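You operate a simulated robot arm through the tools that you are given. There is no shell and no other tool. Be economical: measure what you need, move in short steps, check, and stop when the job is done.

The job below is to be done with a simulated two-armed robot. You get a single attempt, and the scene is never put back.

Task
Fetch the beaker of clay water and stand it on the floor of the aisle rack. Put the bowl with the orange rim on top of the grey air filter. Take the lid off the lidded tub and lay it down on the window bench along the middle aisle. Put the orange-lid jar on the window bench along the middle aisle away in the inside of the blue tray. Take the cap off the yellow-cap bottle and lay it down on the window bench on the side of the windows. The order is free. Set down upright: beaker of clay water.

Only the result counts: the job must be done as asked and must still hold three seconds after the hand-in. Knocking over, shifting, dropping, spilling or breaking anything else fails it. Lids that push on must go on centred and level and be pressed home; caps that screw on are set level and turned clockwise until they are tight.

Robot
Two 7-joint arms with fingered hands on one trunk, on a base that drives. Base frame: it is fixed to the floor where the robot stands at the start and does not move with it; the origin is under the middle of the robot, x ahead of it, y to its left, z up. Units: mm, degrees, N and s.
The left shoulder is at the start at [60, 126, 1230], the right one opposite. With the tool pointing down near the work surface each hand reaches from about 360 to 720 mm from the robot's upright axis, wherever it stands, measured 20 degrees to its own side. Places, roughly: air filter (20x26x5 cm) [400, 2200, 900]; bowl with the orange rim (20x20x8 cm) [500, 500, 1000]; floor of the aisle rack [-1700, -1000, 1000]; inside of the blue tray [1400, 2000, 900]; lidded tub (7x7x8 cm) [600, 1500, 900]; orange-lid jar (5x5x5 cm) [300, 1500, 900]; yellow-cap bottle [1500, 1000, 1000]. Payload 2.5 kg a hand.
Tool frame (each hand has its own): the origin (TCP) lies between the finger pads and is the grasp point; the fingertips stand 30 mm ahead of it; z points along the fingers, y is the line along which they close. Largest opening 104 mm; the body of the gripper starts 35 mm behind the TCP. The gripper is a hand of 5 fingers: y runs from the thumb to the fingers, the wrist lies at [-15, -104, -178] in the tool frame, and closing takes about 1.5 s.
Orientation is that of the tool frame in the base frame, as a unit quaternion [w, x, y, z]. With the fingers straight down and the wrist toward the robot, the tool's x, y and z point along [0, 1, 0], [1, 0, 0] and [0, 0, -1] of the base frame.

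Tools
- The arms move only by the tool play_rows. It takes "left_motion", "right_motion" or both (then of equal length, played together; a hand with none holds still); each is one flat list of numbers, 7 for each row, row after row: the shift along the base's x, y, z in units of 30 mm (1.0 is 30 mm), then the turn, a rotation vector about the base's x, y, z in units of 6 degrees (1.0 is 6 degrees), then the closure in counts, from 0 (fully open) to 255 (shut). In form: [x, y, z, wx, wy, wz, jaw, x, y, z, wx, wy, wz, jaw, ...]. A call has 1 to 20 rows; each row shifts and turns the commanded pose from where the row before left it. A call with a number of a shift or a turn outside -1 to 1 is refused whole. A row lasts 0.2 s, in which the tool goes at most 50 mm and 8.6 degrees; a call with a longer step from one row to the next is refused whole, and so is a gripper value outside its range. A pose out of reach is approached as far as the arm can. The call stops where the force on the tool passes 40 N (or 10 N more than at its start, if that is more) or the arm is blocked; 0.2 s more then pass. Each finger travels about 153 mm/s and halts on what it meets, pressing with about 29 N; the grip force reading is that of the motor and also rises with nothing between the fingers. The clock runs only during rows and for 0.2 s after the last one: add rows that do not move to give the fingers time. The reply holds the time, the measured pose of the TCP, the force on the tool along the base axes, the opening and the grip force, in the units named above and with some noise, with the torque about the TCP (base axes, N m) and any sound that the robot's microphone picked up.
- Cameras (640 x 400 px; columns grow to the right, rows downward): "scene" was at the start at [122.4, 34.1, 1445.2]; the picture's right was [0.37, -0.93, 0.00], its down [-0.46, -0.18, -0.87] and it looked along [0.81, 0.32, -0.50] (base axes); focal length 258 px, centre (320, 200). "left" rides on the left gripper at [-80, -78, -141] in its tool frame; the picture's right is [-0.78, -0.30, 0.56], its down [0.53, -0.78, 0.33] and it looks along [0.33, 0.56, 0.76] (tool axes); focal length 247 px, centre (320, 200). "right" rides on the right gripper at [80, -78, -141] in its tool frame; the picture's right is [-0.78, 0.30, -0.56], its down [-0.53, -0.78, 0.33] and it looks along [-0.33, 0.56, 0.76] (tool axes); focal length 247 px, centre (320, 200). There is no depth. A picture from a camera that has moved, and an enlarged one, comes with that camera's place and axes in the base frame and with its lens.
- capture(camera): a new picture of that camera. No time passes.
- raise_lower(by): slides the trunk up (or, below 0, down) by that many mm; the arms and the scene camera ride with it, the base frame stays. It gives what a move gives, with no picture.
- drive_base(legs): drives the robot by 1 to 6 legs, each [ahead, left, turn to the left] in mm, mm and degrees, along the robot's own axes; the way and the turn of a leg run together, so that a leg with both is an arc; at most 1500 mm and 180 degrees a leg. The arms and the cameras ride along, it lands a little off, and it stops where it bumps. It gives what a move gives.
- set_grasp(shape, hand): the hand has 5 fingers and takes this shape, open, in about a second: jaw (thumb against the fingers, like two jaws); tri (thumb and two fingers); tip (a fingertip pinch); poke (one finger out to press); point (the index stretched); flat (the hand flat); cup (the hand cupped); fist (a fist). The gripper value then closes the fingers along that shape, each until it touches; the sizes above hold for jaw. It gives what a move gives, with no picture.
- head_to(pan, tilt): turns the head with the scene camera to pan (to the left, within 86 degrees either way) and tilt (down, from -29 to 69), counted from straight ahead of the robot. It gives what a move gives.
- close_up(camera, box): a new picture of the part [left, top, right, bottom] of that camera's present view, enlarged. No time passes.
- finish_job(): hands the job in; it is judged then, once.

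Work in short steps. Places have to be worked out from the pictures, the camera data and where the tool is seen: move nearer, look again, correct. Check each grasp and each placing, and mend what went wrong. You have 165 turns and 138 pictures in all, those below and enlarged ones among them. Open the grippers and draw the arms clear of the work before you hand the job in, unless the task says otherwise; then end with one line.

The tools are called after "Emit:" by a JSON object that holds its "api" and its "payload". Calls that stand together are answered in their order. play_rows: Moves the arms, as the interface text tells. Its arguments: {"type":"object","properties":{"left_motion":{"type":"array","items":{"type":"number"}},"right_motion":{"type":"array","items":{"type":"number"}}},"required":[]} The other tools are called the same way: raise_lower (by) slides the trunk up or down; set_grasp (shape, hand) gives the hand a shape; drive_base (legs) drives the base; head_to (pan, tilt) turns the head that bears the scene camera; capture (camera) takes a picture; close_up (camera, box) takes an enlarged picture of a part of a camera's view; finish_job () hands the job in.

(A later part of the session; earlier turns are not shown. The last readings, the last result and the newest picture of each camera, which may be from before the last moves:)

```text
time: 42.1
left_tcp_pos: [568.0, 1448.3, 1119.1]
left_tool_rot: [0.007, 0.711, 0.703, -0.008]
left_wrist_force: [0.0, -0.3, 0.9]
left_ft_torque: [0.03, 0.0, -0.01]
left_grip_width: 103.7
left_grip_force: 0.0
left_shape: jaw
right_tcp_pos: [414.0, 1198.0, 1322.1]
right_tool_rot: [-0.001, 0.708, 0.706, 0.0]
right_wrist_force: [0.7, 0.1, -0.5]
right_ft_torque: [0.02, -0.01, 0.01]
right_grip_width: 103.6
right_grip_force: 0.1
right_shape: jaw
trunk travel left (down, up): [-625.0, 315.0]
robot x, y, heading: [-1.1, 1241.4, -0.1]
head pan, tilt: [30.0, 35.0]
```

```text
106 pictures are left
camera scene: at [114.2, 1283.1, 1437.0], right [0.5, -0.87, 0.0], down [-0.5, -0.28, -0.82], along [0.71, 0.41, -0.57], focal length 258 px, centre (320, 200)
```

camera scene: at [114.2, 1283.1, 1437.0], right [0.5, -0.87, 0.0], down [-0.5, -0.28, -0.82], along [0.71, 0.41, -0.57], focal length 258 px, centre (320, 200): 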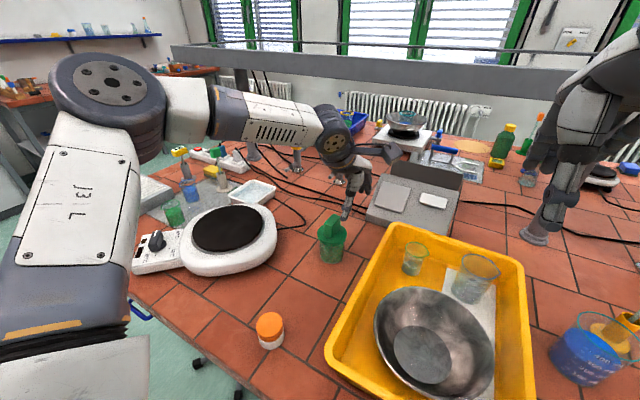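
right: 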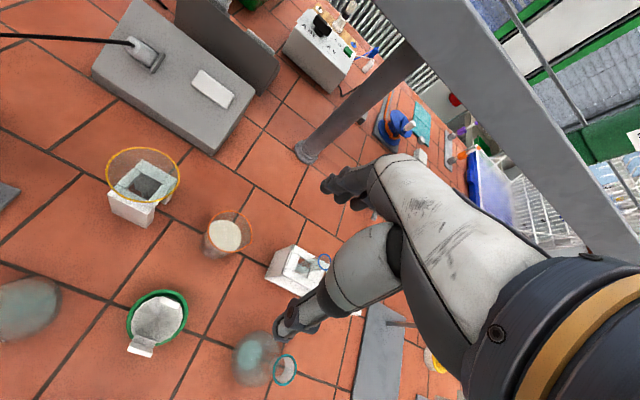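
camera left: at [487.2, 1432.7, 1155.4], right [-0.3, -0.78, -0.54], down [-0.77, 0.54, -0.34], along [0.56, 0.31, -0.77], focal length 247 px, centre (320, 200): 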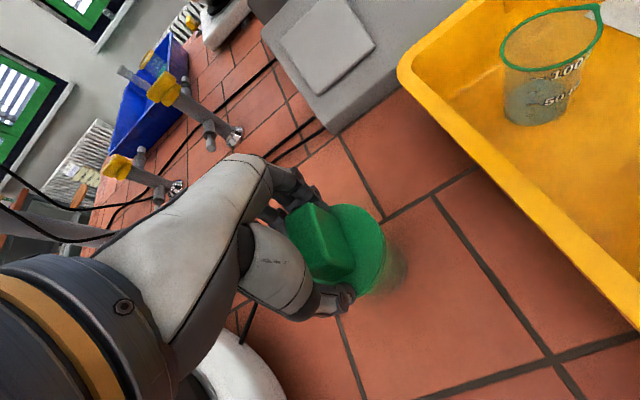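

Tub stands fine. Now move the left hand back over the jar at about [302,1508].

Emit:
{"api": "play_rows", "payload": {"left_motion": [-1, 0.2, 0, 0, 0, 0, 0, -1, 0.2, 0, 0, 0, 0, 0, -1, 0.2, 0, 0, 0, 0, 0, -1, 0.2, 0, 0, 0, 0, 0, -1, 0.2, 0, 0, 0, 0, 0, -1, 0.2, 0, 0, 0, 0, 0, -1, 0.2, 0, 0, 0, 0, 0, -1, 0.2, -0.5, 0, 0, 0, 0, -0.9, 0.4, -0.5, 0, 0, 0, 0, 0, 0, -0.5, 0, 0, 0, 0, 0, 0, 0, 0, 0, 0, 0]}}

Emit:
{"api": "capture", "payload": {"camera": "left"}}

```text
time: 44.7
left_tcp_pos: [336.6, 1489.2, 1082.4]
left_tool_rot: [0.054, 0.738, 0.672, -0.031]
left_wrist_force: [-0.1, 0.5, -0.1]
left_ft_torque: [-0.01, -0.03, 0.0]
left_grip_width: 103.9
left_grip_force: 0.2
left_shape: jaw
left hand out of reach, approached as far as the arm can: row 8, 9
right_tcp_pos: [414.0, 1199.4, 1322.0]
right_tool_rot: [0.0, 0.708, 0.706, 0.0]
right_wrist_force: [-0.2, 0.5, -0.1]
right_ft_torque: [0.03, -0.03, -0.02]
right_grip_width: 103.6
right_grip_force: 0.0
right_shape: jaw
trunk travel left (down, up): [-625.0, 315.0]
robot x, y, heading: [2.0, 1239.9, 0.0]
head pan, tilt: [30.0, 35.0]
stopped in row 11 (left hand): the arm was blocked; the commanded pose is now the measured one
```

```text
105 pictures are left
camera left: at [246.1, 1434.8, 1228.5], right [-0.35, -0.81, -0.47], down [-0.71, 0.56, -0.42], along [0.61, 0.19, -0.77], focal length 247 px, centre (320, 200)
```

left: 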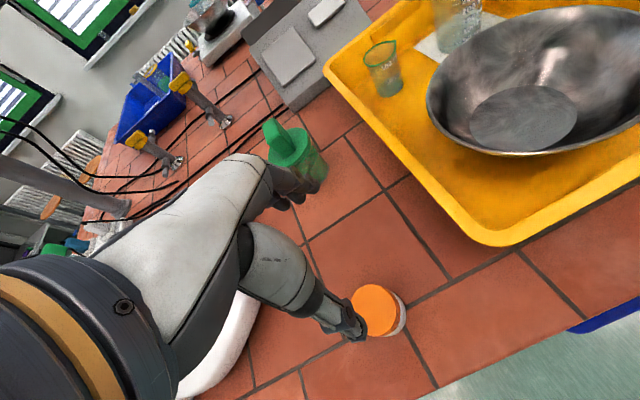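

Too close for the arm; I back the base 130 mm, straighten the hand and go over the jar at about [304,1502].

Emit:
{"api": "drive_base", "payload": {"legs": [[-130, 0, 0]]}}

Emit:
{"api": "play_rows", "payload": {"left_motion": [0.8, 0.1, 0, 0.57, 0.15, 0.45, 0, 0.8, 0.1, 0, 0.57, 0.15, 0.45, 0, 0.8, 0.1, -0.5, 0, 0, 0, 0, 0.8, 0.1, -0.5, 0, 0, 0, 0, 0, 0, 0, 0, 0, 0, 0]}}

Emit:
{"api": "capture", "payload": {"camera": "left"}}

```text
time: 46.0
left_tcp_pos: [203.9, 1490.0, 1081.6]
left_tool_rot: [0.054, 0.739, 0.671, -0.03]
left_wrist_force: [-1.0, 0.4, 0.3]
left_ft_torque: [0.01, -0.04, 0.01]
left_grip_width: 103.7
left_grip_force: 0.0
left_shape: jaw
right_tcp_pos: [282.5, 1199.1, 1322.9]
right_tool_rot: [0.0, 0.708, 0.706, 0.0]
right_wrist_force: [-0.4, -0.1, 0.3]
right_ft_torque: [0.0, -0.03, 0.0]
right_grip_width: 103.5
right_grip_force: 0.1
right_shape: jaw
trunk travel left (down, up): [-625.0, 315.0]
robot x, y, heading: [-132.4, 1235.9, -0.4]
head pan, tilt: [30.0, 35.0]
```

```text
time: 47.2
left_tcp_pos: [301.6, 1502.0, 1052.6]
left_tool_rot: [-0.001, 0.707, 0.708, 0.0]
left_wrist_force: [0.5, -0.7, 0.3]
left_ft_torque: [-0.03, 0.02, 0.01]
left_grip_width: 103.9
left_grip_force: 0.0
left_shape: jaw
right_tcp_pos: [283.1, 1198.5, 1322.8]
right_tool_rot: [0.0, 0.708, 0.706, 0.0]
right_wrist_force: [-1.4, -0.3, -0.7]
right_ft_torque: [-0.01, 0.0, -0.02]
right_grip_width: 103.9
right_grip_force: 0.1
right_shape: jaw
trunk travel left (down, up): [-625.0, 315.0]
robot x, y, heading: [-130.7, 1238.9, -0.2]
head pan, tilt: [30.0, 35.0]
```

```text
104 pictures are left
camera left: at [222.8, 1421.2, 1192.5], right [-0.3, -0.78, -0.56], down [-0.78, 0.54, -0.33], along [0.56, 0.34, -0.76], focal length 247 px, centre (320, 200)
```

left: 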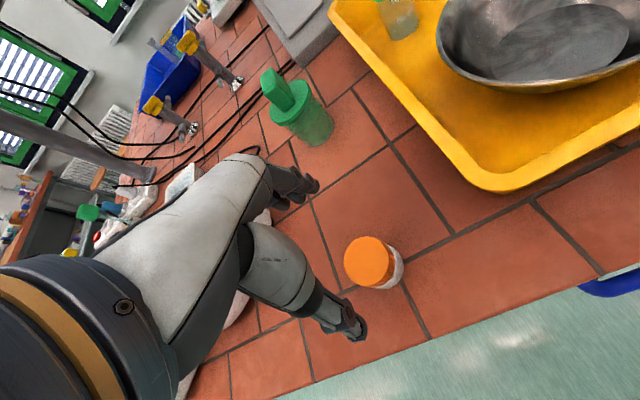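

Aligned. Lower to z≈940 and close on the jar.

Emit:
{"api": "play_rows", "payload": {"left_motion": [0, 0, -0.8, 0, 0, 0, 0, 0, 0, -0.8, 0, 0, 0, 0, 0, 0, -0.8, 0, 0, 0, 0, 0, 0, -0.7, 0, 0, 0, 0, 0, 0, -0.6, 0, 0, 0, 0, 0, 0, 0, 0, 0, 0, 255, 0, 0, 0, 0, 0, 0, 255, 0, 0, 0, 0, 0, 0, 255, 0, 0, 0, 0, 0, 0, 255, 0, 0, 0, 0, 0, 0, 255, 0, 0, 0, 0, 0, 0, 255]}}

Emit:
{"api": "capture", "payload": {"camera": "left"}}

```text
time: 49.6
left_tcp_pos: [303.1, 1502.1, 940.7]
left_tool_rot: [-0.001, 0.707, 0.707, 0.0]
left_wrist_force: [0.0, -0.4, 0.1]
left_ft_torque: [-0.03, -0.03, 0.01]
left_grip_width: 43.7
left_grip_force: 29.1
left_shape: jaw
right_tcp_pos: [283.6, 1199.1, 1321.7]
right_tool_rot: [0.0, 0.708, 0.706, 0.001]
right_wrist_force: [-1.0, -0.4, -0.2]
right_ft_torque: [0.02, -0.02, 0.01]
right_grip_width: 103.8
right_grip_force: 0.0
right_shape: jaw
trunk travel left (down, up): [-625.0, 315.0]
robot x, y, heading: [-130.4, 1241.9, -0.5]
head pan, tilt: [30.0, 35.0]
```

```text
103 pictures are left
camera left: at [223.4, 1422.4, 1081.0], right [-0.3, -0.78, -0.56], down [-0.78, 0.54, -0.33], along [0.56, 0.33, -0.76], focal length 247 px, centre (320, 200)
```

left: 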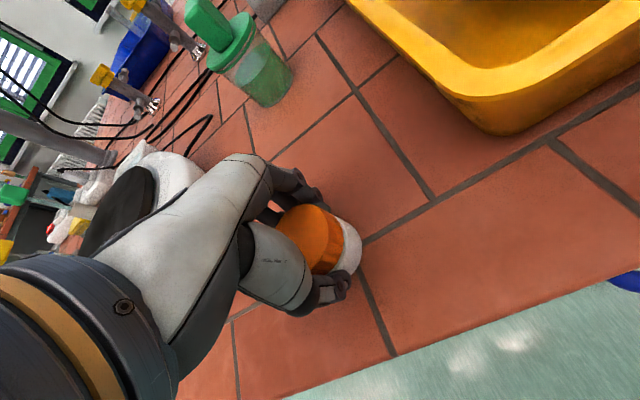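

Jar held. Lift it and drive left toward the bench's end, then look for the route to the window side.

Emit:
{"api": "play_rows", "payload": {"left_motion": [0, 0, 0.8, 0, 0, 0, 255, 0, 0, 1, 0, 0, 0, 255, 0, 0, 1, 0, 0, 0, 255, 0, 0, 1, 0, 0, 0, 255, 0, 0, 1, 0, 0, 0, 255, 0, 0, 1, 0, 0, 0, 255, 0, 0, 1, 0, 0, 0, 255, 0, 0, 1, 0, 0, 0, 255, 0, 0, 0, 0, 0, 0, 255]}}

Emit:
{"api": "drive_base", "payload": {"legs": [[0, 860, 0]]}}

Emit:
{"api": "head_to", "payload": {"pan": 40, "tilt": 25}}

Emit:
{"api": "capture", "payload": {"camera": "scene"}}

```text
time: 51.6
left_tcp_pos: [301.4, 1503.9, 1174.5]
left_tool_rot: [0.0, 0.708, 0.706, 0.001]
left_wrist_force: [-0.9, 0.0, -0.2]
left_ft_torque: [-0.01, 0.04, -0.02]
left_grip_width: 43.1
left_grip_force: 29.0
left_shape: jaw
right_tcp_pos: [283.8, 1199.1, 1322.0]
right_tool_rot: [0.0, 0.708, 0.706, 0.0]
right_wrist_force: [0.9, -0.2, -0.7]
right_ft_torque: [-0.01, -0.01, 0.0]
right_grip_width: 103.8
right_grip_force: 0.1
right_shape: jaw
trunk travel left (down, up): [-625.0, 315.0]
robot x, y, heading: [-130.0, 1236.6, -0.4]
head pan, tilt: [30.0, 35.0]
```

```text
time: 56.1
left_tcp_pos: [311.2, 2353.5, 1175.4]
left_tool_rot: [-0.001, 0.711, 0.703, 0.0]
left_wrist_force: [0.6, 0.8, -0.4]
left_ft_torque: [-0.02, 0.03, 0.03]
left_grip_width: 43.1
left_grip_force: 29.2
left_shape: jaw
right_tcp_pos: [290.2, 2049.3, 1322.7]
right_tool_rot: [0.0, 0.712, 0.702, -0.001]
right_wrist_force: [-0.2, 0.4, -0.1]
right_ft_torque: [0.01, 0.02, 0.01]
right_grip_width: 103.7
right_grip_force: 0.1
right_shape: jaw
trunk travel left (down, up): [-625.0, 315.0]
robot x, y, heading: [-126.1, 2093.2, -0.7]
head pan, tilt: [30.0, 35.0]
```

```text
time: 56.9
left_tcp_pos: [310.9, 2353.3, 1175.8]
left_tool_rot: [0.0, 0.711, 0.704, 0.0]
left_wrist_force: [0.2, 0.0, 0.9]
left_ft_torque: [-0.01, 0.0, 0.01]
left_grip_width: 43.4
left_grip_force: 29.0
left_shape: jaw
right_tcp_pos: [290.2, 2049.0, 1322.2]
right_tool_rot: [0.0, 0.711, 0.703, 0.0]
right_wrist_force: [-0.1, -0.1, 0.0]
right_ft_torque: [0.0, -0.01, 0.01]
right_grip_width: 103.7
right_grip_force: 0.1
right_shape: jaw
trunk travel left (down, up): [-625.0, 315.0]
robot x, y, heading: [-122.8, 2096.2, -0.9]
head pan, tilt: [40.0, 25.0]
```

```text
102 pictures are left
camera scene: at [-14.8, 2152.1, 1452.7], right [0.63, -0.77, 0.0], down [-0.33, -0.27, -0.91], along [0.7, 0.57, -0.42], focal length 258 px, centre (320, 200)
```

scene: 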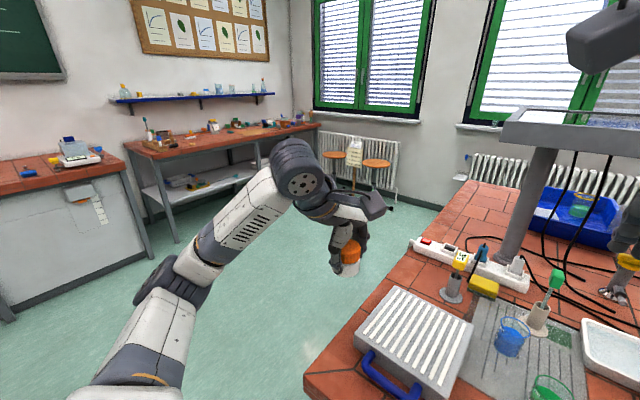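

The room beyond the bench end (y≈2385) is open and the window aisle (x≈1660–3050) is wide. I drive around to the window side, facing the bench.

Emit:
{"api": "drive_base", "payload": {"legs": [[0, 900, 0.9], [1200, 0, 0], [1050, 0, 0], [0, 0, 180], [0, 800, 0]]}}

Emit:
{"api": "head_to", "payload": {"pan": 15, "tilt": 35}}

Emit:
{"api": "capture", "payload": {"camera": "scene"}}

```text
time: 83.6
left_tcp_pos: [1742.8, 1933.8, 1175.2]
left_tool_rot: [0.001, 0.729, -0.684, 0.0]
left_wrist_force: [0.1, -0.1, -0.2]
left_ft_torque: [0.0, 0.0, 0.0]
left_grip_width: 42.8
left_grip_force: 29.0
left_shape: jaw
right_tcp_pos: [1741.1, 2238.1, 1322.1]
right_tool_rot: [0.001, 0.728, -0.686, 0.001]
right_wrist_force: [0.0, -0.6, 0.4]
right_ft_torque: [0.04, 0.02, 0.02]
right_grip_width: 103.6
right_grip_force: 0.1
right_shape: jaw
trunk travel left (down, up): [-625.0, 315.0]
robot x, y, heading: [2158.1, 2226.9, -176.7]
head pan, tilt: [40.0, 25.0]
```

```text
time: 84.5
left_tcp_pos: [1742.9, 1933.4, 1174.9]
left_tool_rot: [0.001, 0.729, -0.685, 0.001]
left_wrist_force: [0.7, -0.3, -1.9]
left_ft_torque: [0.01, 0.01, -0.01]
left_grip_width: 43.1
left_grip_force: 28.7
left_shape: jaw
right_tcp_pos: [1741.0, 2239.9, 1322.8]
right_tool_rot: [-0.001, 0.728, -0.686, 0.001]
right_wrist_force: [-0.7, 0.0, 0.9]
right_ft_torque: [0.02, 0.01, 0.02]
right_grip_width: 103.6
right_grip_force: 0.2
right_shape: jaw
trunk travel left (down, up): [-625.0, 315.0]
robot x, y, heading: [2157.2, 2222.3, -176.6]
head pan, tilt: [15.0, 35.0]
```

```text
101 pictures are left
camera scene: at [2032.1, 2194.9, 1437.0], right [-0.32, 0.95, 0.0], down [0.54, 0.18, -0.82], along [-0.78, -0.26, -0.57], focal length 258 px, centre (320, 200)
```

scene: 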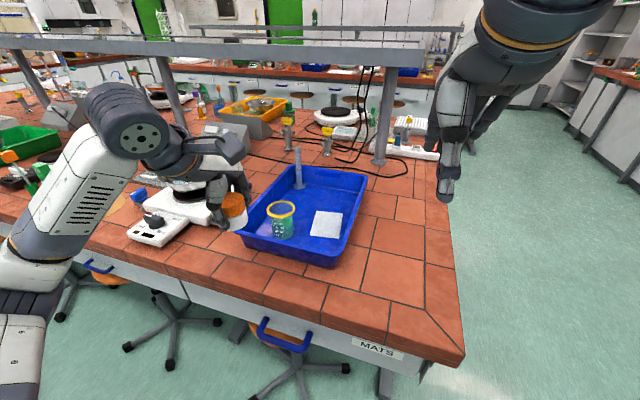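

Tray visible. Zoom in for a free spot in the tray.

Emit:
{"api": "close_up", "payload": {"camera": "scene", "box": [220, 140, 400, 280]}}

```text
2.86 times, centred on (310, 210) of scene
camera zoom: at [2032.1, 2194.9, 1437.0], right [-0.32, 0.95, 0.0], down [0.54, 0.18, -0.82], along [-0.78, -0.26, -0.57], focal length 736 px, centre (349, 171)
```

zoom: 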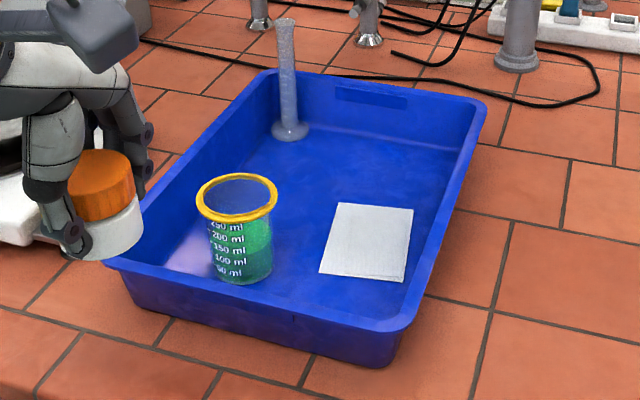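

Free tray spot at about [1330,1930]. I drive up to the bench and then move the jar above the spot.

Emit:
{"api": "drive_base", "payload": {"legs": [[0, 0, -3.3], [225, 70, 0]]}}

```text
time: 86.7
left_tcp_pos: [1500.9, 1888.4, 1175.1]
left_tool_rot: [0.001, 0.708, -0.706, 0.001]
left_wrist_force: [0.7, -0.2, -0.4]
left_ft_torque: [0.03, -0.03, -0.02]
left_grip_width: 42.5
left_grip_force: 29.1
left_shape: jaw
right_tcp_pos: [1517.4, 2192.9, 1322.3]
right_tool_rot: [-0.001, 0.708, -0.707, 0.001]
right_wrist_force: [-0.4, 0.5, -0.9]
right_ft_torque: [0.03, 0.0, 0.0]
right_grip_width: 103.7
right_grip_force: 0.1
right_shape: jaw
trunk travel left (down, up): [-625.0, 315.0]
robot x, y, heading: [1931.8, 2155.2, -179.7]
head pan, tilt: [15.0, 35.0]
```

Move over the spot and descend partway.

Emit:
{"api": "play_rows", "payload": {"left_motion": [-0.95, 0.23, 0, 0, 0, 0, 255, -0.95, 0.23, 0, 0, 0, 0, 255, -0.95, 0.23, 0, 0, 0, 0, 255, -0.95, 0.23, 0, 0, 0, 0, 255, -0.95, 0.23, 0, 0, 0, 0, 255, -0.95, 0.23, 0, 0, 0, 0, 255, 0, 0, -1, 0, 0, 0, 255, 0, 0, -1, 0, 0, 0, 255, 0, 0, -1, 0, 0, 0, 255, 0, 0, -1, 0, 0, 0, 255, 0, 0, 0, 0, 0, 0, 255]}}

Emit:
{"api": "capture", "payload": {"camera": "left"}}

Emit:
{"api": "capture", "payload": {"camera": "scene"}}

```text
time: 89.1
left_tcp_pos: [1330.7, 1929.3, 1054.1]
left_tool_rot: [0.002, 0.709, -0.706, -0.001]
left_wrist_force: [-0.2, -0.2, 0.2]
left_ft_torque: [-0.01, 0.03, 0.03]
left_grip_width: 42.5
left_grip_force: 29.0
left_shape: jaw
right_tcp_pos: [1518.2, 2192.9, 1322.4]
right_tool_rot: [0.0, 0.707, -0.707, 0.0]
right_wrist_force: [0.5, 1.1, 0.0]
right_ft_torque: [-0.03, 0.02, 0.03]
right_grip_width: 103.8
right_grip_force: 0.0
right_shape: jaw
trunk travel left (down, up): [-625.0, 315.0]
robot x, y, heading: [1928.2, 2154.1, -179.5]
head pan, tilt: [15.0, 35.0]
```

```text
99 pictures are left
camera left: at [1407.4, 2009.9, 1195.4], right [0.29, 0.78, -0.56], down [0.78, -0.53, -0.33], along [-0.56, -0.34, -0.76], focal length 247 px, centre (320, 200)
```

left: 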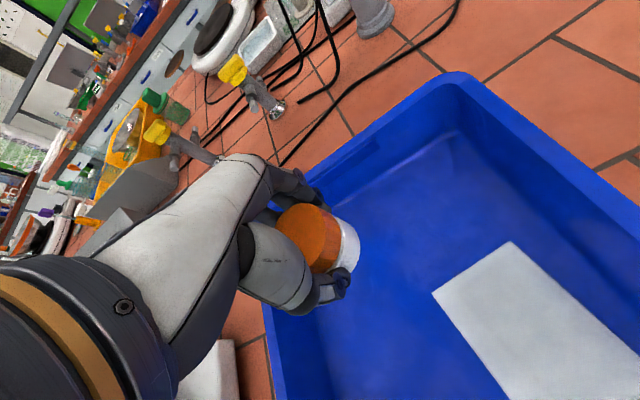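

```text
98 pictures are left
camera scene: at [1805.7, 2132.7, 1437.0], right [-0.26, 0.97, 0.0], down [0.55, 0.15, -0.82], along [-0.79, -0.21, -0.57], focal length 258 px, centre (320, 200)
```

scene: 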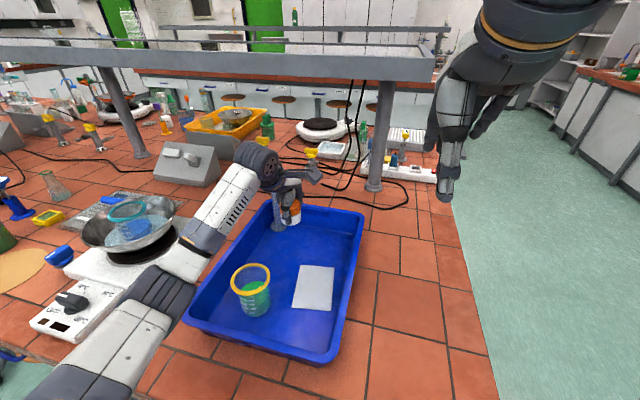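

The jar is clear over the tray floor. Lower gently until contact.

Emit:
{"api": "play_rows", "payload": {"left_motion": [0, 0, -1, 0, 0, 0, 255, 0, 0, -1, 0, 0, 0, 255, 0, 0, -0.8, 0, 0, 0, 255, 0, 0, -0.25, 0, 0, 0, 255, 0, 0, -0.25, 0, 0, 0, 255, 0, 0, -0.1, 0, 0, 0, 255, 0, 0, 0, 0, 0, 0, 255]}}

Emit:
{"api": "capture", "payload": {"camera": "left"}}

```text
time: 90.7
left_tcp_pos: [1330.8, 1930.8, 953.2]
left_tool_rot: [0.001, 0.708, -0.706, 0.0]
left_wrist_force: [-0.4, 0.0, -0.7]
left_ft_torque: [-0.01, 0.03, 0.01]
left_grip_width: 42.7
left_grip_force: 28.8
left_shape: jaw
right_tcp_pos: [1519.5, 2193.3, 1322.4]
right_tool_rot: [0.0, 0.707, -0.707, 0.001]
right_wrist_force: [-0.5, -0.6, 0.8]
right_ft_torque: [0.0, 0.02, -0.01]
right_grip_width: 103.6
right_grip_force: 0.1
right_shape: jaw
trunk travel left (down, up): [-625.0, 315.0]
robot x, y, heading: [1936.8, 2152.6, -180.1]
head pan, tilt: [15.0, 35.0]
```

```text
97 pictures are left
camera left: at [1406.8, 2010.4, 1093.0], right [0.29, 0.78, -0.56], down [0.78, -0.53, -0.33], along [-0.55, -0.34, -0.76], focal length 247 px, centre (320, 200)
```

left: 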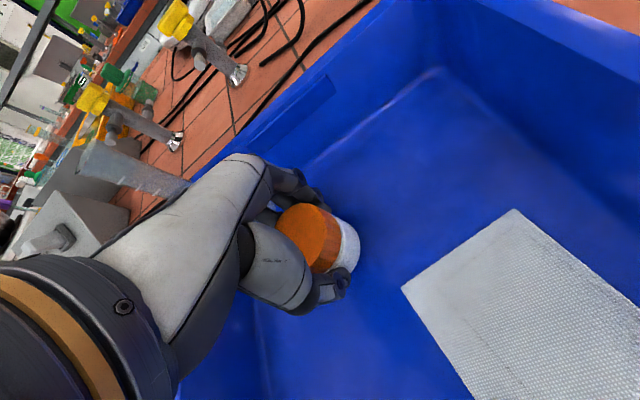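

Not yet touching; continue in ~3 mm steps.

Emit:
{"api": "play_rows", "payload": {"left_motion": [0, 0, -0.12, 0, 0, 0, 255, 0, 0, -0.12, 0, 0, 0, 255, 0, 0, 0, 0, 0, 0, 255]}}

Emit:
{"api": "play_rows", "payload": {"left_motion": [0, 0, -0.08, 0, 0, 0, 255, 0, 0, 0, 0, 0, 0, 255]}}

```text
time: 91.5
left_tcp_pos: [1331.6, 1930.3, 946.7]
left_tool_rot: [0.0, 0.709, -0.706, 0.001]
left_wrist_force: [0.1, 0.5, -0.8]
left_ft_torque: [0.03, 0.0, 0.02]
left_grip_width: 42.4
left_grip_force: 29.1
left_shape: jaw
right_tcp_pos: [1518.2, 2192.9, 1321.9]
right_tool_rot: [0.0, 0.708, -0.707, 0.001]
right_wrist_force: [0.2, -0.4, 0.2]
right_ft_torque: [0.02, -0.02, 0.0]
right_grip_width: 103.5
right_grip_force: 0.0
right_shape: jaw
trunk travel left (down, up): [-625.0, 315.0]
robot x, y, heading: [1930.9, 2151.6, -180.1]
head pan, tilt: [15.0, 35.0]
```

```text
time: 92.1
left_tcp_pos: [1330.4, 1931.2, 943.8]
left_tool_rot: [0.001, 0.708, -0.706, 0.0]
left_wrist_force: [0.7, 0.2, 2.1]
left_ft_torque: [-0.04, 0.05, -0.01]
left_grip_width: 42.8
left_grip_force: 29.2
left_shape: jaw
right_tcp_pos: [1519.6, 2194.5, 1322.2]
right_tool_rot: [-0.001, 0.707, -0.707, 0.0]
right_wrist_force: [0.1, 0.7, 1.2]
right_ft_torque: [-0.03, -0.04, -0.04]
right_grip_width: 103.7
right_grip_force: 0.0
right_shape: jaw
trunk travel left (down, up): [-625.0, 315.0]
robot x, y, heading: [1931.4, 2153.0, -179.9]
head pan, tilt: [15.0, 35.0]
```

Contact (Fz +2 N). Release and rise.

Emit:
{"api": "play_rows", "payload": {"left_motion": [0, 0, 0, 0, 0, 0, 0, 0, 0, 0, 0, 0, 0, 0, 0, 0, 0, 0, 0, 0, 0, 0, 0, 0.5, 0, 0, 0, 0, 0, 0, 1, 0, 0, 0, 0, 0, 0, 1, 0, 0, 0, 0, 0, 0, 1, 0, 0, 0, 0, 0, 0, 1, 0, 0, 0, 0, 0, 0, 1, 0, 0, 0, 0, 0, 0, 1, 0, 0, 0, 0, 0.5, 0, 1, 0, 0, 0, 0, 0.5, 0, 1, 0, 0, 0, 0, 0, 0, 0, 0, 0, 0, 0]}}

Emit:
{"api": "capture", "payload": {"camera": "scene"}}

```text
time: 94.9
left_tcp_pos: [1361.0, 1929.8, 1198.9]
left_tool_rot: [0.0, 0.708, -0.706, 0.001]
left_wrist_force: [-0.2, 1.5, 0.6]
left_ft_torque: [-0.03, 0.02, 0.02]
left_grip_width: 103.7
left_grip_force: 0.0
left_shape: jaw
right_tcp_pos: [1518.4, 2193.7, 1322.7]
right_tool_rot: [0.0, -0.707, 0.707, 0.0]
right_wrist_force: [-0.1, 0.4, 0.6]
right_ft_torque: [0.0, -0.01, -0.02]
right_grip_width: 104.0
right_grip_force: 0.0
right_shape: jaw
trunk travel left (down, up): [-625.0, 315.0]
robot x, y, heading: [1931.3, 2157.5, -180.1]
head pan, tilt: [15.0, 35.0]
```

```text
96 pictures are left
camera scene: at [1805.5, 2132.6, 1436.9], right [-0.26, 0.97, 0.0], down [0.55, 0.15, -0.82], along [-0.79, -0.21, -0.57], focal length 258 px, centre (320, 200)
```

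scene: 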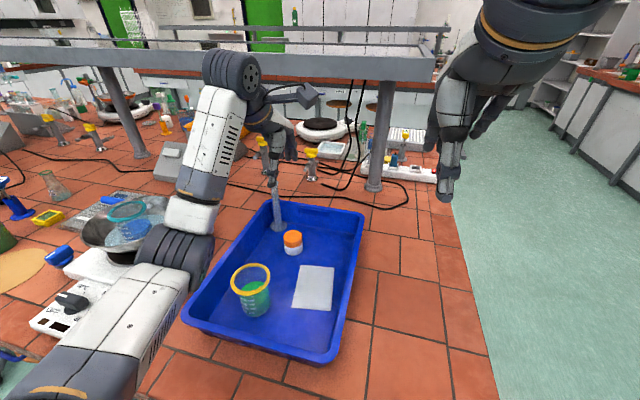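

Jar is upright in the tray. Next I retract the hand and drive along the window side toward the yellow-cap bottle.

Emit:
{"api": "play_rows", "payload": {"left_motion": [1, 0, 0, 0, 0, 0, 0, 1, 0, 0, 0, 0, 0, 0, 1, 0, 0.5, 0, 0, 0, 0, 1, 0, 1, 0, 0, 0, 0, 0.5, 0, 1, 0, 0, 0, 0, 0, 0, 1, 0, 0, 0, 0, 0, 0, 0, 0, 0, 0, 0]}}

Emit:
{"api": "drive_base", "payload": {"legs": [[-200, 0, 0], [0, 950, 0]]}}

Emit:
{"api": "head_to", "payload": {"pan": 10, "tilt": 35}}

Emit:
{"api": "capture", "payload": {"camera": "scene"}}

```text
time: 96.5
left_tcp_pos: [1495.3, 1930.5, 1305.1]
left_tool_rot: [0.0, 0.709, -0.705, 0.0]
left_wrist_force: [0.0, 0.5, 0.1]
left_ft_torque: [-0.01, -0.02, 0.0]
left_grip_width: 103.5
left_grip_force: 0.1
left_shape: jaw
right_tcp_pos: [1517.8, 2193.6, 1322.0]
right_tool_rot: [0.0, 0.707, -0.707, 0.0]
right_wrist_force: [-0.8, -0.8, 0.1]
right_ft_torque: [0.02, -0.03, 0.01]
right_grip_width: 103.7
right_grip_force: 0.1
right_shape: jaw
trunk travel left (down, up): [-625.0, 315.0]
robot x, y, heading: [1931.8, 2152.3, -179.7]
head pan, tilt: [15.0, 35.0]
```

```text
time: 102.6
left_tcp_pos: [1691.6, 987.4, 1303.4]
left_tool_rot: [0.001, 0.708, -0.706, 0.001]
left_wrist_force: [-0.3, 1.1, -0.2]
left_ft_torque: [0.02, 0.01, 0.03]
left_grip_width: 103.8
left_grip_force: 0.1
left_shape: jaw
right_tcp_pos: [1715.1, 1251.1, 1322.4]
right_tool_rot: [0.0, -0.707, 0.707, -0.001]
right_wrist_force: [-0.5, -0.1, 0.0]
right_ft_torque: [0.01, 0.0, 0.01]
right_grip_width: 103.6
right_grip_force: 0.0
right_shape: jaw
trunk travel left (down, up): [-625.0, 315.0]
robot x, y, heading: [2129.6, 1215.6, -180.0]
head pan, tilt: [15.0, 35.0]
```

```text
time: 103.2
left_tcp_pos: [1692.7, 987.2, 1302.9]
left_tool_rot: [0.0, 0.709, -0.706, 0.0]
left_wrist_force: [0.3, 0.3, -0.4]
left_ft_torque: [0.02, 0.0, -0.01]
left_grip_width: 103.8
left_grip_force: 0.0
left_shape: jaw
right_tcp_pos: [1715.0, 1252.7, 1323.1]
right_tool_rot: [0.0, -0.707, 0.707, 0.0]
right_wrist_force: [-0.8, 0.6, -0.9]
right_ft_torque: [0.03, 0.0, -0.01]
right_grip_width: 103.4
right_grip_force: 0.1
right_shape: jaw
trunk travel left (down, up): [-625.0, 315.0]
robot x, y, heading: [2125.5, 1212.2, -180.2]
head pan, tilt: [10.0, 35.0]
```

```text
95 pictures are left
camera scene: at [2001.2, 1197.7, 1437.0], right [-0.17, 0.98, 0.0], down [0.56, 0.1, -0.82], along [-0.81, -0.14, -0.57], focal length 258 px, centre (320, 200)
```

scene: 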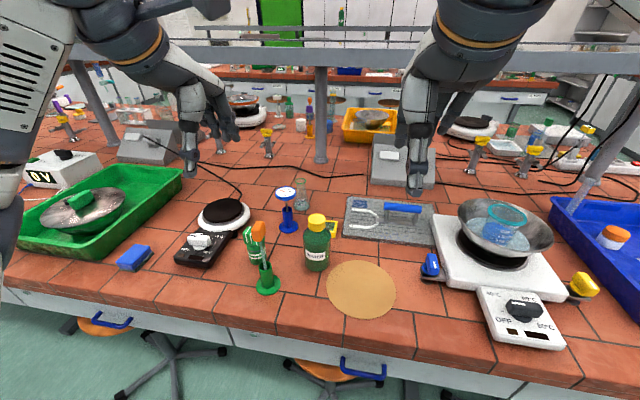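

The bottle stands at about [1540,1106], cap top z≈1058. Plan: right hand holds the body from the side, left unscrews from above. I drive up closer and reorient the right hand (high up) to a side-grasp pose.

Emit:
{"api": "drive_base", "payload": {"legs": [[87, 48, 0]]}}

Emit:
{"api": "play_rows", "payload": {"right_motion": [-0.3, 0, 0, 0.514, 0.734, 0.957, 0, -0.3, 0, 0, 0.514, 0.734, 0.957, 0, -0.3, 0, 0, 0.514, 0.734, 0.957, 0, -0.3, 0, 0, 0.514, 0.734, 0.957, 0, -0.3, 0, 0, 0.514, 0.734, 0.957, 0, -0.3, 0, 0, 0.514, 0.734, 0.957, 0, -0.3, 0, 0, 0.514, 0.734, 0.957, 0, -0.3, 0, 0, 0.514, 0.734, 0.957, 0, -0.3, 0, 0, 0.514, 0.734, 0.957, 0, -0.3, 0, 0, 0.514, 0.734, 0.957, 0, 0, 0, 0, 0.514, 0.734, 0.957, 0, 0, 0, 0, 0.514, 0.734, 0.957, 0, 0, 0, 0, 0.514, 0.734, 0.957, 0, 0, 0, 0, 0.514, 0.734, 0.957, 0, 0, 0, 0, 0.514, 0.734, 0.957, 0, 0, 0, 0, 0.514, 0.734, 0.957, 0, 0, 0, 0, 0, 0, 0, 0]}}

Emit:
{"api": "capture", "payload": {"camera": "scene"}}

```text
time: 104.4
left_tcp_pos: [1605.4, 940.6, 1302.4]
left_tool_rot: [0.001, 0.708, -0.707, 0.001]
left_wrist_force: [0.1, 0.0, -0.8]
left_ft_torque: [0.03, -0.05, 0.0]
left_grip_width: 103.5
left_grip_force: 0.0
left_shape: jaw
right_tcp_pos: [1628.5, 1203.9, 1323.0]
right_tool_rot: [0.0, -0.707, 0.708, 0.0]
right_wrist_force: [0.0, -0.1, -0.7]
right_ft_torque: [0.02, -0.01, 0.02]
right_grip_width: 103.7
right_grip_force: 0.0
right_shape: jaw
trunk travel left (down, up): [-625.0, 315.0]
robot x, y, heading: [2043.0, 1164.8, 179.8]
head pan, tilt: [10.0, 35.0]
```

```text
time: 108.0
left_tcp_pos: [1606.2, 940.3, 1304.6]
left_tool_rot: [0.001, 0.708, -0.706, 0.0]
left_wrist_force: [-0.8, 0.6, 0.0]
left_ft_torque: [-0.01, 0.03, 0.0]
left_grip_width: 103.6
left_grip_force: 0.0
left_shape: jaw
right_tcp_pos: [1540.0, 1204.8, 1322.0]
right_tool_rot: [0.106, 0.782, 0.138, -0.598]
right_wrist_force: [0.4, -0.3, -0.2]
right_ft_torque: [0.01, 0.02, 0.0]
right_grip_width: 103.8
right_grip_force: 0.1
right_shape: jaw
trunk travel left (down, up): [-625.0, 315.0]
robot x, y, heading: [2048.9, 1167.0, 180.2]
head pan, tilt: [10.0, 35.0]
```

```text
94 pictures are left
camera scene: at [1915.3, 1150.5, 1437.0], right [-0.17, 0.98, 0.0], down [0.56, 0.1, -0.82], along [-0.81, -0.14, -0.57], focal length 258 px, centre (320, 200)
```

scene: 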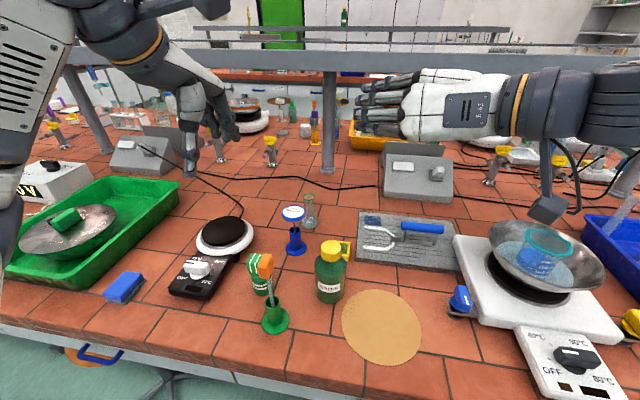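

Right hand is now oriented sideways. Better estimate of the bottle: centre ≈[1518,1107], cap top ≈1041. I lower the right hand to a pre-approach point and bring the left hand over for a close look.

Emit:
{"api": "play_rows", "payload": {"right_motion": [1, 0, -0.5, 0, 0, 0, 0, 1, -0.3, -0.5, 0, 0, 0, 0, 1, -0.3, -0.9, 0, 0, 0, 0, 0, -0.3, -0.9, 0, 0, 0, 0, 0, -0.3, -0.9, 0, 0, 0, 0, 0, -0.3, -0.9, 0, 0, 0, 0, 0, -0.3, -0.9, 0, 0, 0, 0, 0, 0, -0.9, 0, 0, 0, 0, 0, 0, -0.9, 0, 0, 0, 0, 0, 0, -0.9, 0, 0, 0, 0, 0, 0, -0.9, 0, 0, 0, 0, 0, 0, -0.9, 0, 0, 0, 0, 0, 0, -0.9, 0, 0, 0, 0, 0, 0, 0, 0, 0, 0, 0]}}

Emit:
{"api": "play_rows", "payload": {"left_motion": [-0.5, 0.7, 0, 0, 0, 0, 0, -0.5, 0.7, 0, 0, 0, 0, 0, -0.5, 0.7, 0, 0, 0, 0, 0, -0.5, 0.7, 0, 0, 0, 0, 0, -0.5, 0.7, 0, 0, 0, 0, 0, -0.5, 0.7, -0.5, 0, 0, 0, 0, 0, 0.7, -0.8, 0, 0, 0, 0, 0, 0.7, -0.8, 0, 0, 0, 0, 0, 0, -0.8, 0, 0, 0, 0, 0, 0, -0.8, 0, 0, 0, 0, 0, 0, 0, 0, 0, 0, 0]}}

Emit:
{"api": "capture", "payload": {"camera": "left"}}

Emit:
{"api": "capture", "payload": {"camera": "scene"}}

```text
time: 111.0
left_tcp_pos: [1606.1, 941.5, 1303.6]
left_tool_rot: [0.001, 0.708, -0.707, 0.0]
left_wrist_force: [-0.7, 0.5, -0.2]
left_ft_torque: [-0.02, -0.01, -0.03]
left_grip_width: 103.7
left_grip_force: 0.1
left_shape: jaw
right_tcp_pos: [1630.2, 1157.2, 1193.0]
right_tool_rot: [0.104, 0.784, 0.137, -0.597]
right_wrist_force: [0.1, -0.5, 0.2]
right_ft_torque: [0.03, 0.0, 0.01]
right_grip_width: 103.8
right_grip_force: 0.0
right_shape: jaw
right hand out of reach, approached as far as the arm can: row 6, 7, 8, 9, 10, 11, 12, 13
trunk travel left (down, up): [-625.0, 315.0]
robot x, y, heading: [2044.2, 1164.6, 180.1]
head pan, tilt: [10.0, 35.0]
```

```text
time: 113.4
left_tcp_pos: [1516.2, 1109.0, 1191.7]
left_tool_rot: [0.002, 0.708, -0.706, -0.001]
left_wrist_force: [-0.1, -0.9, -0.3]
left_ft_torque: [-0.03, -0.03, -0.03]
left_grip_width: 104.0
left_grip_force: 0.0
left_shape: jaw
right_tcp_pos: [1629.9, 1156.9, 1191.0]
right_tool_rot: [0.105, 0.783, 0.138, -0.597]
right_wrist_force: [-0.5, 0.3, -0.2]
right_ft_torque: [0.0, -0.02, -0.03]
right_grip_width: 103.6
right_grip_force: 0.1
right_shape: jaw
trunk travel left (down, up): [-625.0, 315.0]
robot x, y, heading: [2046.1, 1165.4, 180.0]
head pan, tilt: [10.0, 35.0]
```

```text
93 pictures are left
camera left: at [1592.8, 1188.7, 1332.0], right [0.29, 0.78, -0.56], down [0.78, -0.53, -0.33], along [-0.56, -0.34, -0.76], focal length 247 px, centre (320, 200)
```

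left: 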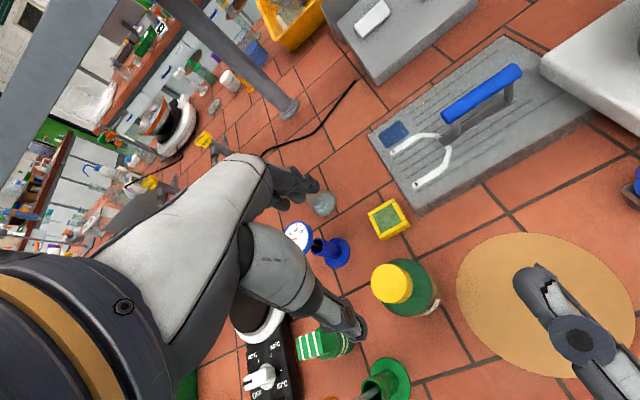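

```text
92 pictures are left
camera scene: at [1915.3, 1150.7, 1437.0], right [-0.17, 0.98, 0.0], down [0.56, 0.1, -0.82], along [-0.81, -0.14, -0.57], focal length 258 px, centre (320, 200)
```

scene: 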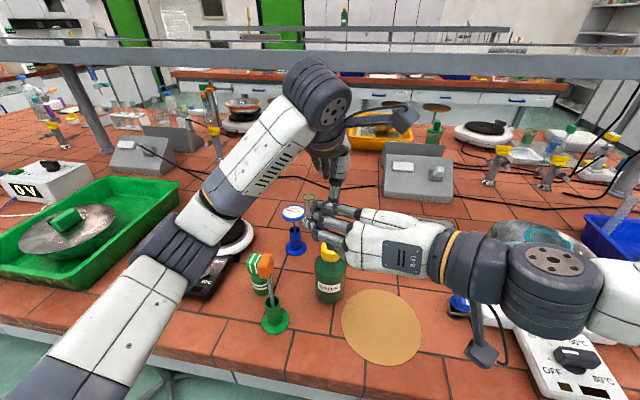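

Cap rays intersect at about [1535,1110,1055]. The right arm can't get low with the trunk this high. Zoom on the bottle to fix its axis before lowering the trunk.

Emit:
{"api": "close_up", "payload": {"camera": "scene", "box": [290, 230, 370, 310]}}

Emit:
{"api": "close_up", "payload": {"camera": "left", "box": [350, 240, 450, 340]}}

```text
5.00 times, centred on (330, 270) of scene
camera zoom: at [1915.3, 1150.7, 1437.0], right [-0.17, 0.98, 0.0], down [0.56, 0.1, -0.82], along [-0.81, -0.14, -0.57], focal length 1288 px, centre (270, -150)
```

zoom: 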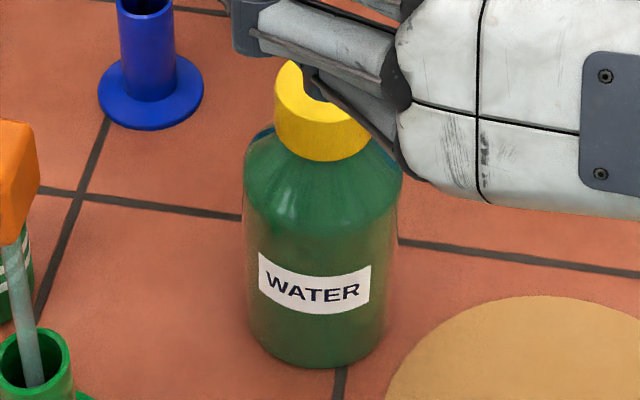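

```text
4.00 times, centred on (400, 290) of left
camera zoom: at [1592.8, 1188.7, 1332.0], right [0.29, 0.78, -0.56], down [0.78, -0.53, -0.33], along [-0.56, -0.34, -0.76], focal length 988 px, centre (0, -160)
```

zoom: 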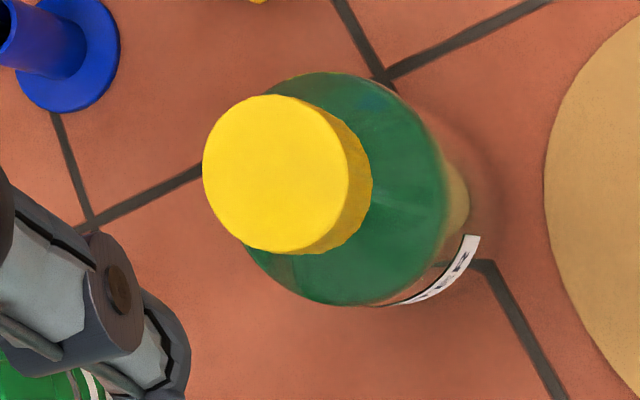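

Bottle axis ≈[1533,1109], body Ø≈67, cap Ø40 at z 1028–1055. Move the left hand up and aside, then lower the trunk 225 mm.

Emit:
{"api": "play_rows", "payload": {"left_motion": [0, 0, 1, 0, 0, 0, 0, 0, 0, 1, 0, 0, 0, 0, 0, 0, 1, 0, 0, 0, 0, 0, 0, 1, 0, 0, 0, 0, 0, -0.3, 0.6, 0, 0, 0, 0, 0.1, -1, 0, 0, 0, 0, 0, 0.1, -1, 0, 0, 0, 0, 0, 0.1, -1, 0, 0, 0, 0, 0, 0.1, -1, 0, 0, 0, 0, 0, 0.1, -1, 0, 0, 0, 0, 0, 0.1, -0.7, 0, 0, 0, 0, 0, 0, 0, 0, 0, 0, 0, 0]}}

Emit:
{"api": "raise_lower", "payload": {"by": -225}}

Emit:
{"api": "capture", "payload": {"camera": "scene"}}

```text
time: 116.0
left_tcp_pos: [1534.6, 928.1, 1330.9]
left_tool_rot: [0.0, 0.708, -0.706, 0.0]
left_wrist_force: [-0.7, -0.6, 0.4]
left_ft_torque: [-0.02, -0.02, -0.01]
left_grip_width: 103.9
left_grip_force: 0.1
left_shape: jaw
right_tcp_pos: [1629.6, 1156.2, 1192.4]
right_tool_rot: [0.105, 0.783, 0.138, -0.597]
right_wrist_force: [0.0, 0.5, -0.3]
right_ft_torque: [0.0, 0.01, 0.01]
right_grip_width: 103.7
right_grip_force: 0.1
right_shape: jaw
trunk travel left (down, up): [-625.0, 315.0]
robot x, y, heading: [2043.4, 1165.9, 180.1]
head pan, tilt: [10.0, 35.0]
```

```text
time: 118.4
left_tcp_pos: [1534.8, 928.8, 1107.0]
left_tool_rot: [0.002, 0.708, -0.706, 0.0]
left_wrist_force: [0.9, 0.4, 0.2]
left_ft_torque: [-0.01, 0.02, 0.0]
left_grip_width: 103.7
left_grip_force: 0.1
left_shape: jaw
right_tcp_pos: [1629.6, 1155.3, 968.1]
right_tool_rot: [0.104, 0.784, 0.138, -0.597]
right_wrist_force: [-0.2, -1.2, -0.1]
right_ft_torque: [0.0, 0.0, -0.02]
right_grip_width: 103.9
right_grip_force: 0.0
right_shape: jaw
trunk travel left (down, up): [-400.0, 540.0]
robot x, y, heading: [2044.3, 1163.1, 180.1]
head pan, tilt: [10.0, 35.0]
```

```text
89 pictures are left
camera scene: at [1915.3, 1150.7, 1212.0], right [-0.17, 0.98, 0.0], down [0.56, 0.1, -0.82], along [-0.81, -0.14, -0.57], focal length 258 px, centre (320, 200)
```

scene: 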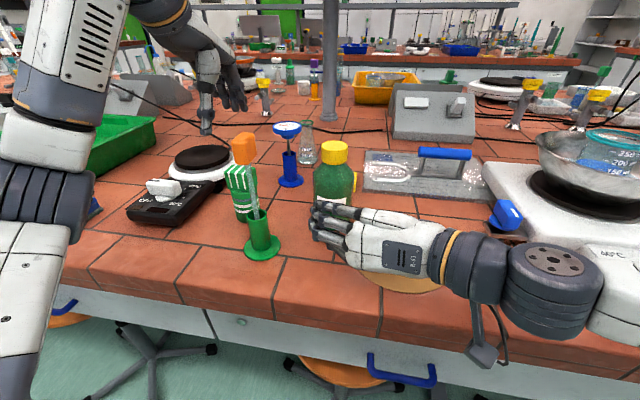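

Hand is level with the bottle body. Advance along its pointing direction to put the bottle between the fingers (no closing yet).

Emit:
{"api": "play_rows", "payload": {"right_motion": [0, -0.37, -0.1, 0, 0, 0, 0, -0.6, -0.22, 0, 0, 0, 0, 0, -0.6, -0.22, 0, 0, 0, 0, 0, -0.6, -0.22, 0, 0, 0, 0, 0, -0.6, -0.22, 0, 0, 0, 0, 0, -0.6, -0.22, 0, 0, 0, 0, 0, 0, 0, 0, 0, 0, 0, 0]}}

Emit:
{"api": "capture", "payload": {"camera": "scene"}}

Emit:
{"api": "capture", "payload": {"camera": "right"}}

```text
time: 120.0
left_tcp_pos: [1533.8, 929.3, 1106.1]
left_tool_rot: [0.001, 0.707, -0.707, -0.001]
left_wrist_force: [-0.9, 0.0, -0.1]
left_ft_torque: [-0.02, 0.03, 0.02]
left_grip_width: 103.8
left_grip_force: 0.1
left_shape: jaw
right_tcp_pos: [1539.2, 1113.3, 963.9]
right_tool_rot: [0.106, 0.784, 0.137, -0.597]
right_wrist_force: [0.4, -0.5, -0.7]
right_ft_torque: [0.01, 0.01, 0.04]
right_grip_width: 104.1
right_grip_force: 0.0
right_shape: jaw
trunk travel left (down, up): [-400.0, 540.0]
robot x, y, heading: [2046.2, 1161.8, 180.3]
head pan, tilt: [10.0, 35.0]
```

```text
88 pictures are left
camera scene: at [1915.2, 1150.7, 1212.0], right [-0.17, 0.98, 0.0], down [0.56, 0.1, -0.82], along [-0.81, -0.14, -0.57], focal length 258 px, centre (320, 200)
```

scene: 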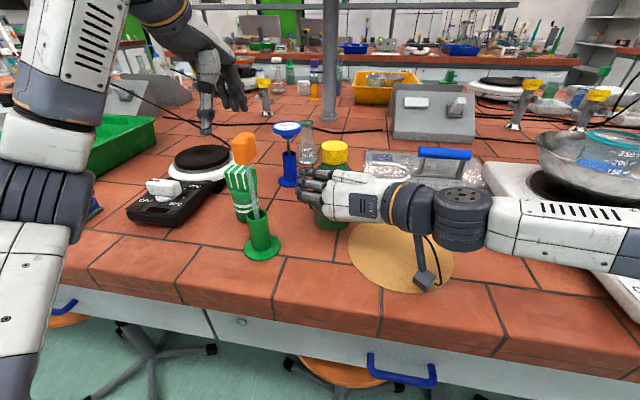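

```text
87 pictures are left
camera right: at [1660.0, 1240.5, 924.4], right [0.41, -0.17, 0.9], down [-0.7, 0.57, 0.43], along [-0.58, -0.8, 0.12], focal length 247 px, centre (320, 200)
```

right: 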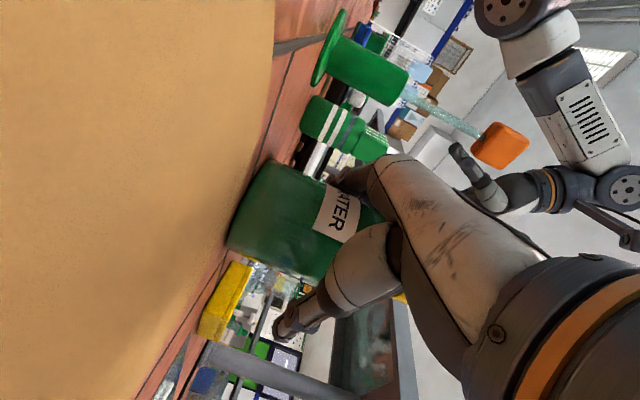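

Bottle is between thumb and fingers. Close the right hand.

Emit:
{"api": "play_rows", "payload": {"right_motion": [0, 0, 0, 0, 0, 0, 120, 0, 0, 0, 0, 0, 0, 255, 0, 0, 0, 0, 0, 0, 255, 0, 0, 0, 0, 0, 0, 255, 0, 0, 0, 0, 0, 0, 255, 0, 0, 0, 0, 0, 0, 255, 0, 0, 0, 0, 0, 0, 255]}}

Emit:
{"api": "capture", "payload": {"camera": "scene"}}

```text
time: 121.6
left_tcp_pos: [1533.5, 927.6, 1106.5]
left_tool_rot: [0.001, 0.708, -0.706, 0.001]
left_wrist_force: [0.5, 1.1, -0.6]
left_ft_torque: [-0.01, 0.0, 0.01]
left_grip_width: 103.8
left_grip_force: 0.1
left_shape: jaw
right_tcp_pos: [1539.1, 1114.1, 963.3]
right_tool_rot: [0.105, 0.784, 0.138, -0.597]
right_wrist_force: [-2.1, 0.6, -0.2]
right_ft_torque: [0.14, 0.1, 0.06]
right_grip_width: 57.3
right_grip_force: 29.2
right_shape: jaw
trunk travel left (down, up): [-400.0, 540.0]
robot x, y, heading: [2044.5, 1163.8, 179.9]
head pan, tilt: [10.0, 35.0]
```

```text
86 pictures are left
camera scene: at [1915.1, 1150.7, 1211.9], right [-0.17, 0.98, 0.0], down [0.56, 0.1, -0.82], along [-0.81, -0.14, -0.57], focal length 258 px, centre (320, 200)
```

scene: 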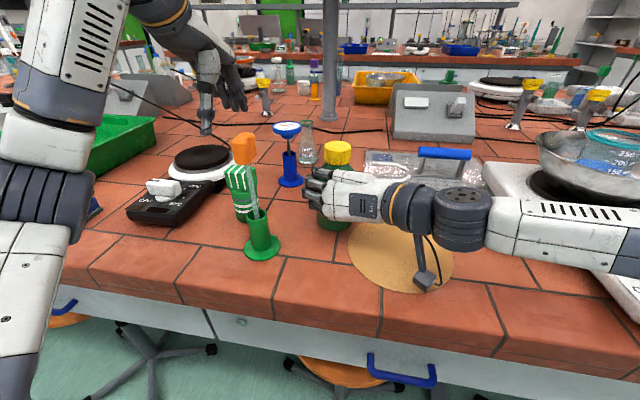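

Bottle firmly held. Bring the left hand over the cap with a −60° yaw pre-turn, slightly higher.

Emit:
{"api": "play_rows", "payload": {"left_motion": [0, 0, 0.5, 0, 0, -1, 0, 0, 0.3, 0.3, 0, 0, -1, 0, 0, 0.7, 0, 0, 0, -1, 0, 0, 0.7, 0, 0, 0, -1, 0, 0, 0.7, 0, 0, 0, -1, 0, 0, 0.7, 0, 0, 0, -1, 0, 0, 0.7, 0, 0, 0, -1, 0, 0, 0.7, 0, 0, 0, -1, 0, 0, 0.7, 0, 0, 0, -1, 0, 0, 0.65, 0, 0, 0, -1, 0, 0, 0.3, 0, 0, 0, 0, 0, 0, 0.3, 0, 0, 0, 0, 0, 0, 0, 0, 0, 0, 0, 0]}}

Emit:
{"api": "capture", "payload": {"camera": "left"}}

```text
time: 124.4
left_tcp_pos: [1535.9, 1122.7, 1131.0]
left_tool_rot: [0.0, -0.259, 0.966, 0.0]
left_wrist_force: [0.4, -0.2, 0.2]
left_ft_torque: [0.02, -0.03, 0.0]
left_grip_width: 103.3
left_grip_force: 0.0
left_shape: jaw
right_tcp_pos: [1538.2, 1113.9, 965.5]
right_tool_rot: [0.106, 0.783, 0.138, -0.597]
right_wrist_force: [-0.6, 0.1, 0.0]
right_ft_torque: [0.14, 0.06, 0.01]
right_grip_width: 57.1
right_grip_force: 28.9
right_shape: jaw
trunk travel left (down, up): [-400.0, 540.0]
robot x, y, heading: [2040.7, 1163.8, 180.0]
head pan, tilt: [10.0, 35.0]
```

```text
85 pictures are left
camera left: at [1642.2, 1095.1, 1270.4], right [0.82, 0.13, -0.56], down [-0.07, -0.94, -0.33], along [-0.57, 0.31, -0.76], focal length 247 px, centre (320, 200)
```

left: 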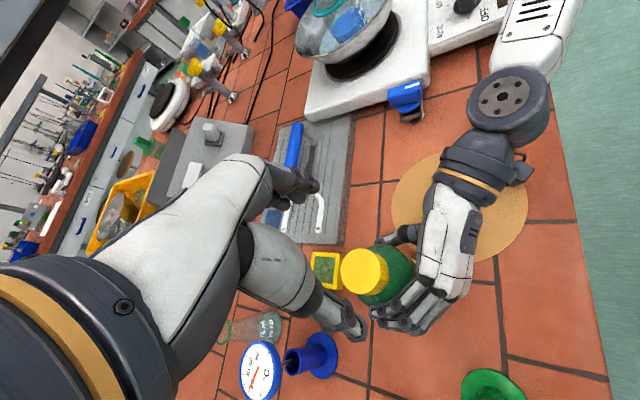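

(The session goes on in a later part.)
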